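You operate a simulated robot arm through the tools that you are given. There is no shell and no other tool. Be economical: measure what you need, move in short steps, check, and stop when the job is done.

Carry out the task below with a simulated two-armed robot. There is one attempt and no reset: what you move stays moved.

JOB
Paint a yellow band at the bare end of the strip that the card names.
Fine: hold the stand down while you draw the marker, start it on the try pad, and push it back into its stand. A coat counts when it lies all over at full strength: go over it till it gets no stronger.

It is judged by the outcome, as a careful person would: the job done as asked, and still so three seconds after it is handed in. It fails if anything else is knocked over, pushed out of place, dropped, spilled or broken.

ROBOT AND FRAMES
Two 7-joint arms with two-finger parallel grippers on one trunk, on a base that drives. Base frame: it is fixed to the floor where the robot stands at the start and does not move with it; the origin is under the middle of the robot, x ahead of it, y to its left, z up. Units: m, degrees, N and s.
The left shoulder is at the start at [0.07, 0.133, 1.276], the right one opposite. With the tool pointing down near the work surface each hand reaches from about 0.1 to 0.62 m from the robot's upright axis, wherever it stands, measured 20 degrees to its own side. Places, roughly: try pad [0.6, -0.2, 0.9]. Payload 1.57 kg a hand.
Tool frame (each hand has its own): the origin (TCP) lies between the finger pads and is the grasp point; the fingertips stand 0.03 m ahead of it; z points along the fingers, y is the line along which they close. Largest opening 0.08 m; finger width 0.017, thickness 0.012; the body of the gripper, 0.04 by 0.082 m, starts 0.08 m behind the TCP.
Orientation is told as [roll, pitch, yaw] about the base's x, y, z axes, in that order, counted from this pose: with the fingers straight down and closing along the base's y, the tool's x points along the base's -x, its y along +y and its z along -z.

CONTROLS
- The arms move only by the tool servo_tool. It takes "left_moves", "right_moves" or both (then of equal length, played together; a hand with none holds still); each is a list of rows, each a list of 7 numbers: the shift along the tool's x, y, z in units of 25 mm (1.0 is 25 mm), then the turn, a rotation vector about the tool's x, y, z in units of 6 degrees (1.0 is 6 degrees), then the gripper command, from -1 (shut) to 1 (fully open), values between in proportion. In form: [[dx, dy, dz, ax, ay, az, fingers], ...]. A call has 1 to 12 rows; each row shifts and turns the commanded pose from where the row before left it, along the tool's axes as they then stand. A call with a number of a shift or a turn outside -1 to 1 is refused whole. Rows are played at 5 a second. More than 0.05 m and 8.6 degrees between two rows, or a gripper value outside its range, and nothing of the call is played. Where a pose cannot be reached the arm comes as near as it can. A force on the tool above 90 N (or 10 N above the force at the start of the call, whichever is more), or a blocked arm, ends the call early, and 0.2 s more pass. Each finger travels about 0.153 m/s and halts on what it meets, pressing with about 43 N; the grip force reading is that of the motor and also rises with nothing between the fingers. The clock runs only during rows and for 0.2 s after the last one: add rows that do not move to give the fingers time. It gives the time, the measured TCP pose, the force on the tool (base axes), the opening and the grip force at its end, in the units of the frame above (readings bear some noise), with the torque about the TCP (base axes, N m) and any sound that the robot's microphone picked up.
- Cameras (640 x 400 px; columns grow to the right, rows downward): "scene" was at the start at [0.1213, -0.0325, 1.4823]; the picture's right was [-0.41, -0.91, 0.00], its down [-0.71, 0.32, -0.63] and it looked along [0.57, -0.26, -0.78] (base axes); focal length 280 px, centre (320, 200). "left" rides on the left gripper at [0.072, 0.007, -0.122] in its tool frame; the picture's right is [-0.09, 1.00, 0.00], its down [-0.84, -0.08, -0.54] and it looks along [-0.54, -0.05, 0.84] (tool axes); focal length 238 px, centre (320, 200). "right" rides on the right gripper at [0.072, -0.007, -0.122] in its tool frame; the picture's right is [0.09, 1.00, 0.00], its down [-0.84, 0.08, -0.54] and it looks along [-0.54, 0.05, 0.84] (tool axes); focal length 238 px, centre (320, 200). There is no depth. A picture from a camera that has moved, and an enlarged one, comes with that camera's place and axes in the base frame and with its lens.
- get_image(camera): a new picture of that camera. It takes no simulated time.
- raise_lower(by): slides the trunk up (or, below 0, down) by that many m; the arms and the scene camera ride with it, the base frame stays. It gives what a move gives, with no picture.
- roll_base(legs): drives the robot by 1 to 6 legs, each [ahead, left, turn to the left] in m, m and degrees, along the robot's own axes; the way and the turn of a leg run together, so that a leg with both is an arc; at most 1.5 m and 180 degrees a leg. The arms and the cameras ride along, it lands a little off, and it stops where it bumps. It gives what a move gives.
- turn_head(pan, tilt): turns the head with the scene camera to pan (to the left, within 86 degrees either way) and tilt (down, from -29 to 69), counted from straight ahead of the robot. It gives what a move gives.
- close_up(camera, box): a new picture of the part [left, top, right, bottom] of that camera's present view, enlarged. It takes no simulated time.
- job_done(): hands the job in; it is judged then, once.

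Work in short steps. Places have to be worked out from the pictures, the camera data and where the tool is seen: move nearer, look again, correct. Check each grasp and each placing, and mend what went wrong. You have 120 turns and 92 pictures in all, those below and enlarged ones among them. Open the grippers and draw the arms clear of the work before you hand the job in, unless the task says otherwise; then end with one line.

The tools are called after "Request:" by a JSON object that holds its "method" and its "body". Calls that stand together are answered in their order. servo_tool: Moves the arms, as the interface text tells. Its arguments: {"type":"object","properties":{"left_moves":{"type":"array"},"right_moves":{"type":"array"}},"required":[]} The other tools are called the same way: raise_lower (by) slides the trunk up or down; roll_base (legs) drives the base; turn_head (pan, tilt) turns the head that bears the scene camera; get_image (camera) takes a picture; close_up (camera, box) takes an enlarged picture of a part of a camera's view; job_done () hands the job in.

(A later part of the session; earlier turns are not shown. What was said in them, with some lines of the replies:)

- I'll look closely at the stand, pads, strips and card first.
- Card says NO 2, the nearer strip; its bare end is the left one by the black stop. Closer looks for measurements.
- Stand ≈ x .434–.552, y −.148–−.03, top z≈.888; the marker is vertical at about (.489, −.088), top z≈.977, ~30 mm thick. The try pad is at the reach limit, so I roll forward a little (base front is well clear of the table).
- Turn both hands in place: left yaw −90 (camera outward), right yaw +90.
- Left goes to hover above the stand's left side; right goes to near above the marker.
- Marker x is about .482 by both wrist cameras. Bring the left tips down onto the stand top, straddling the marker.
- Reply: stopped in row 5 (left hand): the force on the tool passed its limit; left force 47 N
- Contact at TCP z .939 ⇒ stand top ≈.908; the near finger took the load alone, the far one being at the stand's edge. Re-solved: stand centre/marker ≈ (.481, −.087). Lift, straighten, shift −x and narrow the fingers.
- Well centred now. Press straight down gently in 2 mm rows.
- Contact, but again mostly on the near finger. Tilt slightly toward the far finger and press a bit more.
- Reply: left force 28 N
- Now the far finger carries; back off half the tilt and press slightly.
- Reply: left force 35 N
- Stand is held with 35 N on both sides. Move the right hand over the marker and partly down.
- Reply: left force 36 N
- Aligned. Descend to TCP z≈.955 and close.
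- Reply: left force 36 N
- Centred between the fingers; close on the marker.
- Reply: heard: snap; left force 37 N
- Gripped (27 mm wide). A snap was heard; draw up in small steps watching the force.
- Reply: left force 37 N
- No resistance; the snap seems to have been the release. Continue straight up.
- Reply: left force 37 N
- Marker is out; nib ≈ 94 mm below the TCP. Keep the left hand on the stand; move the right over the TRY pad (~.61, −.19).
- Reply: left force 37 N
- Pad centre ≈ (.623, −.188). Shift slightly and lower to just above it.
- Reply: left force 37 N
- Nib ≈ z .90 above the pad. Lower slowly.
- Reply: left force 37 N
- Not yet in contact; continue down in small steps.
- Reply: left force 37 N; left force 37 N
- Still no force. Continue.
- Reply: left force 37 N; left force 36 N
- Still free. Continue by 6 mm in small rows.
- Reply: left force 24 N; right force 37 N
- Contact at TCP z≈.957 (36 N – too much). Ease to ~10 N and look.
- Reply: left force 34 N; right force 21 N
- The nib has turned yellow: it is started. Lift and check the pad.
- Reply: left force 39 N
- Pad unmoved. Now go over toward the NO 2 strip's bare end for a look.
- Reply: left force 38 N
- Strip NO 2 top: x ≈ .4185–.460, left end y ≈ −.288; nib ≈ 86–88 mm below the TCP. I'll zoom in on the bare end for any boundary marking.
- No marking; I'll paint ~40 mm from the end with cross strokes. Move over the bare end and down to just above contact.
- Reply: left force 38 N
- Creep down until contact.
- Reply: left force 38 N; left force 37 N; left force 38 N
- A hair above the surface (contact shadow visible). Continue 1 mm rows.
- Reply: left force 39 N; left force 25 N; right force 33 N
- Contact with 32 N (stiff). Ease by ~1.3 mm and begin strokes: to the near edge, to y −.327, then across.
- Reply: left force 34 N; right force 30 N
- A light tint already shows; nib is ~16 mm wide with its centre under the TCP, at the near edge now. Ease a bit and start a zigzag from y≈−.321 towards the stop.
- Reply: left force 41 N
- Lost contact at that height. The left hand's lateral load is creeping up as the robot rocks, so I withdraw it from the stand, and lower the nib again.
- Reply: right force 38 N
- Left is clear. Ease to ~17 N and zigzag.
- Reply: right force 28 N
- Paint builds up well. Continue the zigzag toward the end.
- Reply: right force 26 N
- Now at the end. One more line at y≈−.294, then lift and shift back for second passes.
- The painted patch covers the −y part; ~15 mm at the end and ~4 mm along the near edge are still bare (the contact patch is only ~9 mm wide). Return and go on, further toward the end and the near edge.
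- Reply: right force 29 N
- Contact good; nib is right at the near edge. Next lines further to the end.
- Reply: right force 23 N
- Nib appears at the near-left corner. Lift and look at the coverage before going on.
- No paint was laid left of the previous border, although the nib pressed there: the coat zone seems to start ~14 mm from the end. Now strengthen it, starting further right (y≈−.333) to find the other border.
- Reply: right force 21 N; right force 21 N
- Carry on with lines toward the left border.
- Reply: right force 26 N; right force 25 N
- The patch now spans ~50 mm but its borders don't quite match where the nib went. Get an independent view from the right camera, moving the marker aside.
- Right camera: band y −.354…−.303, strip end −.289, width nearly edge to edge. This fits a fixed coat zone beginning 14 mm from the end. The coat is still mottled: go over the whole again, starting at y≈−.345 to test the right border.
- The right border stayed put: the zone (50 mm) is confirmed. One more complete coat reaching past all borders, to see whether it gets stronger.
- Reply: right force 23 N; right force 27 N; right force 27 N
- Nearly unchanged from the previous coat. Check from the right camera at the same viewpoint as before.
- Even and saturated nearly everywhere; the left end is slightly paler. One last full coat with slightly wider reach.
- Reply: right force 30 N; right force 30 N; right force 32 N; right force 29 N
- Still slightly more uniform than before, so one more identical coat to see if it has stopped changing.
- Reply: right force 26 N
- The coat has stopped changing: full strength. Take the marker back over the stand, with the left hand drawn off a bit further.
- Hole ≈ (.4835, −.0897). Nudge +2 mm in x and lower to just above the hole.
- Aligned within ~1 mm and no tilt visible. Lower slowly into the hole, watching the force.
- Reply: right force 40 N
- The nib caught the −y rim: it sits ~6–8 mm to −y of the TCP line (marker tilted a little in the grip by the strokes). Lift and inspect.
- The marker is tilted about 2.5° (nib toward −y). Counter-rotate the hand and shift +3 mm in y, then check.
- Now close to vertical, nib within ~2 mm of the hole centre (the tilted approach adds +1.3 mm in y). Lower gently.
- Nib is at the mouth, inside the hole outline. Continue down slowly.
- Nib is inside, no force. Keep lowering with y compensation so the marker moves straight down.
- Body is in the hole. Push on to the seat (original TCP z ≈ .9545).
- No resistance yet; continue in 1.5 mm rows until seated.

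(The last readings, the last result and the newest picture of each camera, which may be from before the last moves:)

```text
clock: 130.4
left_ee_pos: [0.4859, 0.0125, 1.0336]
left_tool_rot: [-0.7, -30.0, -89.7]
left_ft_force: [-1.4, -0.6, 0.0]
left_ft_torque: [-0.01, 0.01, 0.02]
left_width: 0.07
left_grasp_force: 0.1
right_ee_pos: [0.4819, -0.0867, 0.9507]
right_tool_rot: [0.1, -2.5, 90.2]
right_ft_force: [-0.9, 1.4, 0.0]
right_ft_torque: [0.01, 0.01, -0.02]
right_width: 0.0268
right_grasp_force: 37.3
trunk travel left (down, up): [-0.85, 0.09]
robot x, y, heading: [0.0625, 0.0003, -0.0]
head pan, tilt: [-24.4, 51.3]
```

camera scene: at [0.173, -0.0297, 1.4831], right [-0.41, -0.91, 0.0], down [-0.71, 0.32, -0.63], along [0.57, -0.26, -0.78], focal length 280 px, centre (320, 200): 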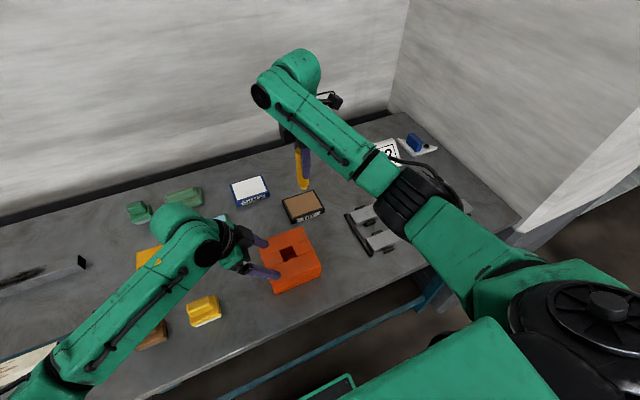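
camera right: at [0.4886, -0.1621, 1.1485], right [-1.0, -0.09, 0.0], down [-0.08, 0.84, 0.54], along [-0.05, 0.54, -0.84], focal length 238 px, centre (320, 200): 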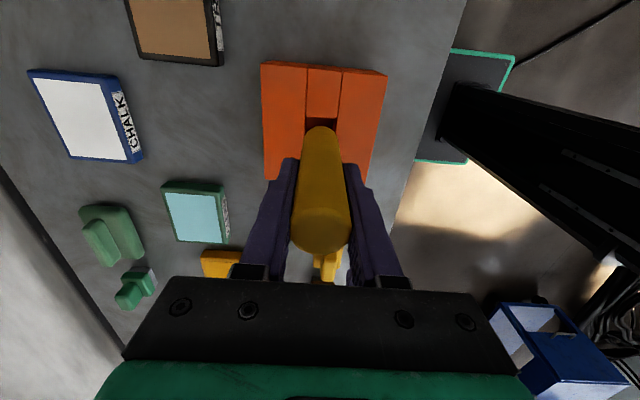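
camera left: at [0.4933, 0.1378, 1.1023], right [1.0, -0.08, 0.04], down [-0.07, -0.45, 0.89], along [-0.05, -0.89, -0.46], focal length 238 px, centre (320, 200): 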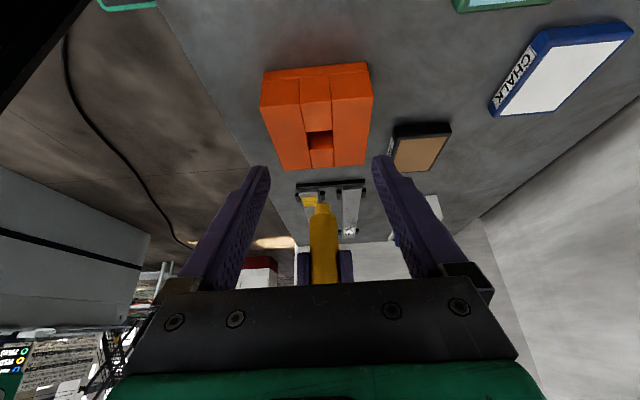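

Request:
{"method": "servo_tool", "body": {"right_moves": [[0.002, 0, 0.05, 0, 0, 0, -1], [0.002, 0, 0.05, 0, 0, 0, -1], [0.002, 0, 0.05, 0, 0, 0, -1], [0, 0, 0, 0, 0, 0, -1]]}}

Request:
{"method": "close_up", "body": {"camera": "left", "box": [270, 60, 370, 160]}}

Request:
{"method": "close_up", "body": {"camera": "scene", "box": [240, 200, 330, 280]}}

```text
clock: 131.4
left_ee_pos: [0.4821, 0.0148, 1.0354]
left_tool_rot: [-0.3, -30.1, -89.8]
left_ft_force: [-1.2, 0.8, 0.3]
left_ft_torque: [-0.01, -0.01, 0.0]
left_width: 0.0701
left_grasp_force: 0.0
right_ee_pos: [0.4813, -0.085, 0.951]
right_tool_rot: [-0.6, -2.4, 90.0]
right_ft_force: [9.2, -0.4, 42.9]
right_ft_torque: [-0.94, 1.77, 0.2]
right_width: 0.0272
right_grasp_force: 38.4
trunk travel left (down, up): [-0.85, 0.09]
robot x, y, heading: [0.0579, 0.0006, -0.4]
head pan, tilt: [-24.4, 51.3]
heard: snap
```

```text
4.00 times, centred on (320, 110) of left
camera zoom: at [0.4905, 0.1382, 1.104], right [1.0, -0.08, 0.04], down [-0.07, -0.45, 0.89], along [-0.05, -0.89, -0.46], focal length 953 px, centre (320, 560)
```

zoom: 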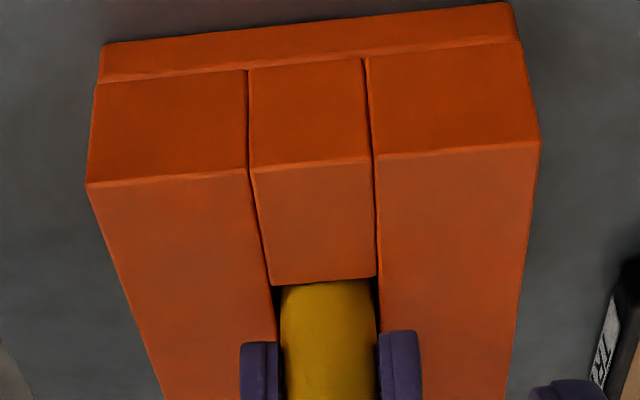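

```text
5.00 times, centred on (285, 240) of scene
camera zoom: at [0.1776, -0.0301, 1.4832], right [-0.41, -0.91, 0.0], down [-0.71, 0.32, -0.63], along [0.57, -0.26, -0.78], focal length 1403 px, centre (495, 0)
```

zoom: 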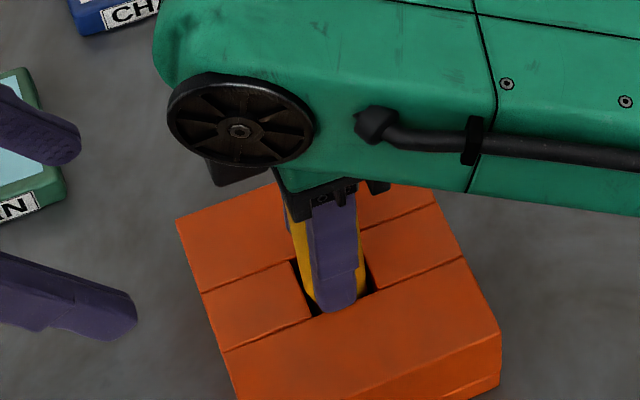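

Snap heard and it bottomed out: seated. Relax the pressure slightly and open the fingers.

Request:
{"method": "servo_tool", "body": {"right_moves": [[0, 0, -0.05, 0, 0, 0, -1], [0, 0, 0, 0, 0, 0, -0.3], [0, 0, 0, 0, 0, 0, 0.1], [0, 0, 0, 0, 0, 0, 0.6], [0, 0, 0, 0, 0, 0, 0.6]]}}

Request:
{"method": "close_up", "body": {"camera": "scene", "box": [240, 200, 330, 280]}}

Request:
{"method": "get_image", "body": {"camera": "right"}}

```text
clock: 132.6
left_ee_pos: [0.4853, 0.0121, 1.0336]
left_tool_rot: [-0.6, -29.9, -89.6]
left_ft_force: [0.4, -0.3, -0.3]
left_ft_torque: [0.0, 0.01, -0.02]
left_width: 0.0702
left_grasp_force: 0.1
right_ee_pos: [0.4808, -0.0859, 0.9493]
right_tool_rot: [0.0, -2.5, 89.9]
right_ft_force: [0.2, 0.5, -0.7]
right_ft_torque: [-0.02, -0.03, 0.01]
right_width: 0.0642
right_grasp_force: 0.0
trunk travel left (down, up): [-0.85, 0.09]
robot x, y, heading: [0.0613, 0.0004, 0.2]
head pan, tilt: [-24.4, 51.3]
```

```text
5.00 times, centred on (285, 240) of scene
camera zoom: at [0.1812, -0.032, 1.4823], right [-0.41, -0.91, 0.0], down [-0.71, 0.32, -0.63], along [0.57, -0.26, -0.78], focal length 1403 px, centre (495, 0)
```

zoom: 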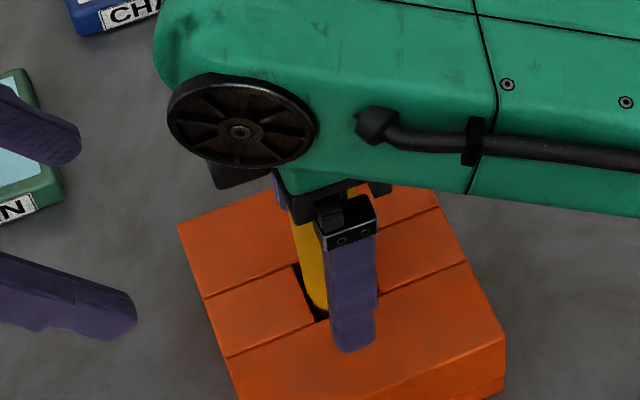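

```text
17 pictures are left
camera right: at [0.4883, -0.1628, 1.0667], right [-1.0, -0.09, 0.0], down [-0.08, 0.81, 0.58], along [-0.05, 0.58, -0.82], focal length 238 px, centre (320, 200)
```

right: 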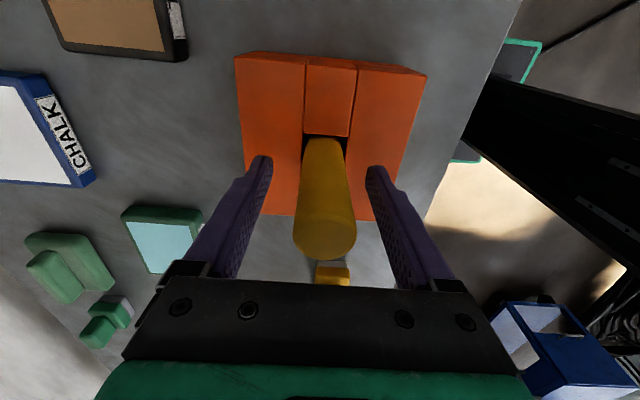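

Marker stands free in the stand. Withdraw straight up.

Request:
{"method": "servo_tool", "body": {"right_moves": [[0, 0, -0.5, 0, 0, 0, 0.7], [0, 0, -0.9, 0, 0, 0, 0.7], [0, 0, -0.9, 0, 0, 0, 0.7], [0, 0, -0.9, 0, 0, 0, 0.7], [0, 0, -0.9, 0, 0, 0, 0.7], [0.5, 0, -0.9, 0, 0, 0, 1], [1, 0, -0.9, 0, 0, 0, 1], [1, 0, -0.9, 0, 0, 0, 1], [1, 0, -0.5, 0, 0, 0, 1], [1, 0, 0, 0, 0, 0, 1], [1, 0, 0, 0, 0, 0, 1]], "left_moves": [[0, 0, -0.5, 0, 0, 0, 0.75], [0, 0, -0.9, 0, 0, 0, 0.75], [0, 0, -0.9, 0, 0, 0, 0.75], [0, 0, -0.9, 0, 0, 0, 0.75], [0, 0, -0.9, 0, 0, 0, 0.75], [0, 0, 0, 0, 0, 0, 1], [0, 0, 0, 0, 0, 0, 1], [0, 0, 0, 0, 0, 0, 1], [0, 0, 0, 0, 0, 0, 1], [0, 0, 0, 0, 0, 0, 1], [0, 0, 0, 0, 0, 0, 1]]}}

Request:
{"method": "get_image", "body": {"camera": "scene"}}

Request:
{"method": "close_up", "body": {"camera": "scene", "box": [230, 190, 330, 290]}}

```text
clock: 135.0
left_ee_pos: [0.4854, 0.0647, 1.1217]
left_tool_rot: [-0.6, -29.9, -89.8]
left_ft_force: [-0.2, 0.5, -0.2]
left_ft_torque: [0.05, 0.01, 0.02]
left_width: 0.0797
left_grasp_force: 0.1
right_ee_pos: [0.4816, -0.2325, 1.1252]
right_tool_rot: [0.0, -2.6, 90.1]
right_ft_force: [0.2, 0.5, 0.5]
right_ft_torque: [0.01, -0.03, 0.0]
right_width: 0.0801
right_grasp_force: 0.0
trunk travel left (down, up): [-0.85, 0.09]
robot x, y, heading: [0.0602, -0.0049, 0.0]
head pan, tilt: [-24.4, 51.3]
```

```text
16 pictures are left
camera scene: at [0.1806, -0.033, 1.4824], right [-0.41, -0.91, 0.0], down [-0.71, 0.32, -0.63], along [0.57, -0.26, -0.78], focal length 280 px, centre (320, 200)
```

scene: 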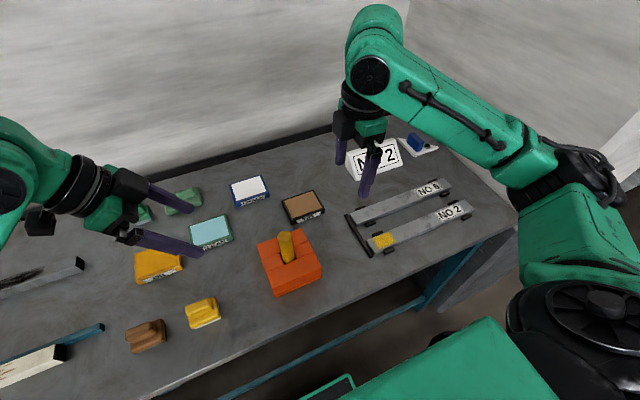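

```text
4.00 times, centred on (280, 240) of scene
camera zoom: at [0.1806, -0.033, 1.4824], right [-0.41, -0.91, 0.0], down [-0.71, 0.32, -0.63], along [0.57, -0.26, -0.78], focal length 1122 px, centre (480, 40)
```

zoom: 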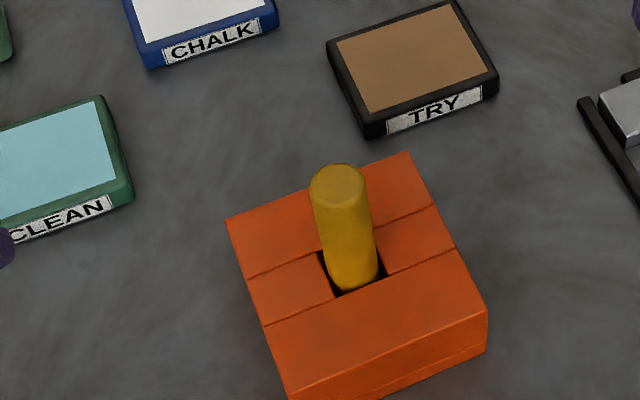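

Marker is seated upright to its original depth, the band is painted, nothing else moved and both arms are clear with open grippers. Handing in.

Request:
{"method": "job_done", "body": {}}

```text
The job is handed in.
```

I painted a full-strength yellow band near the bare end of strip NO 2 and pushed the marker back into its stand until it snapped in. Paint took only on a roughly 50 mm stretch starting about 14 mm from the end. I pressed the marker on the last 14 mm but it left no colour there, so that part is still bare.
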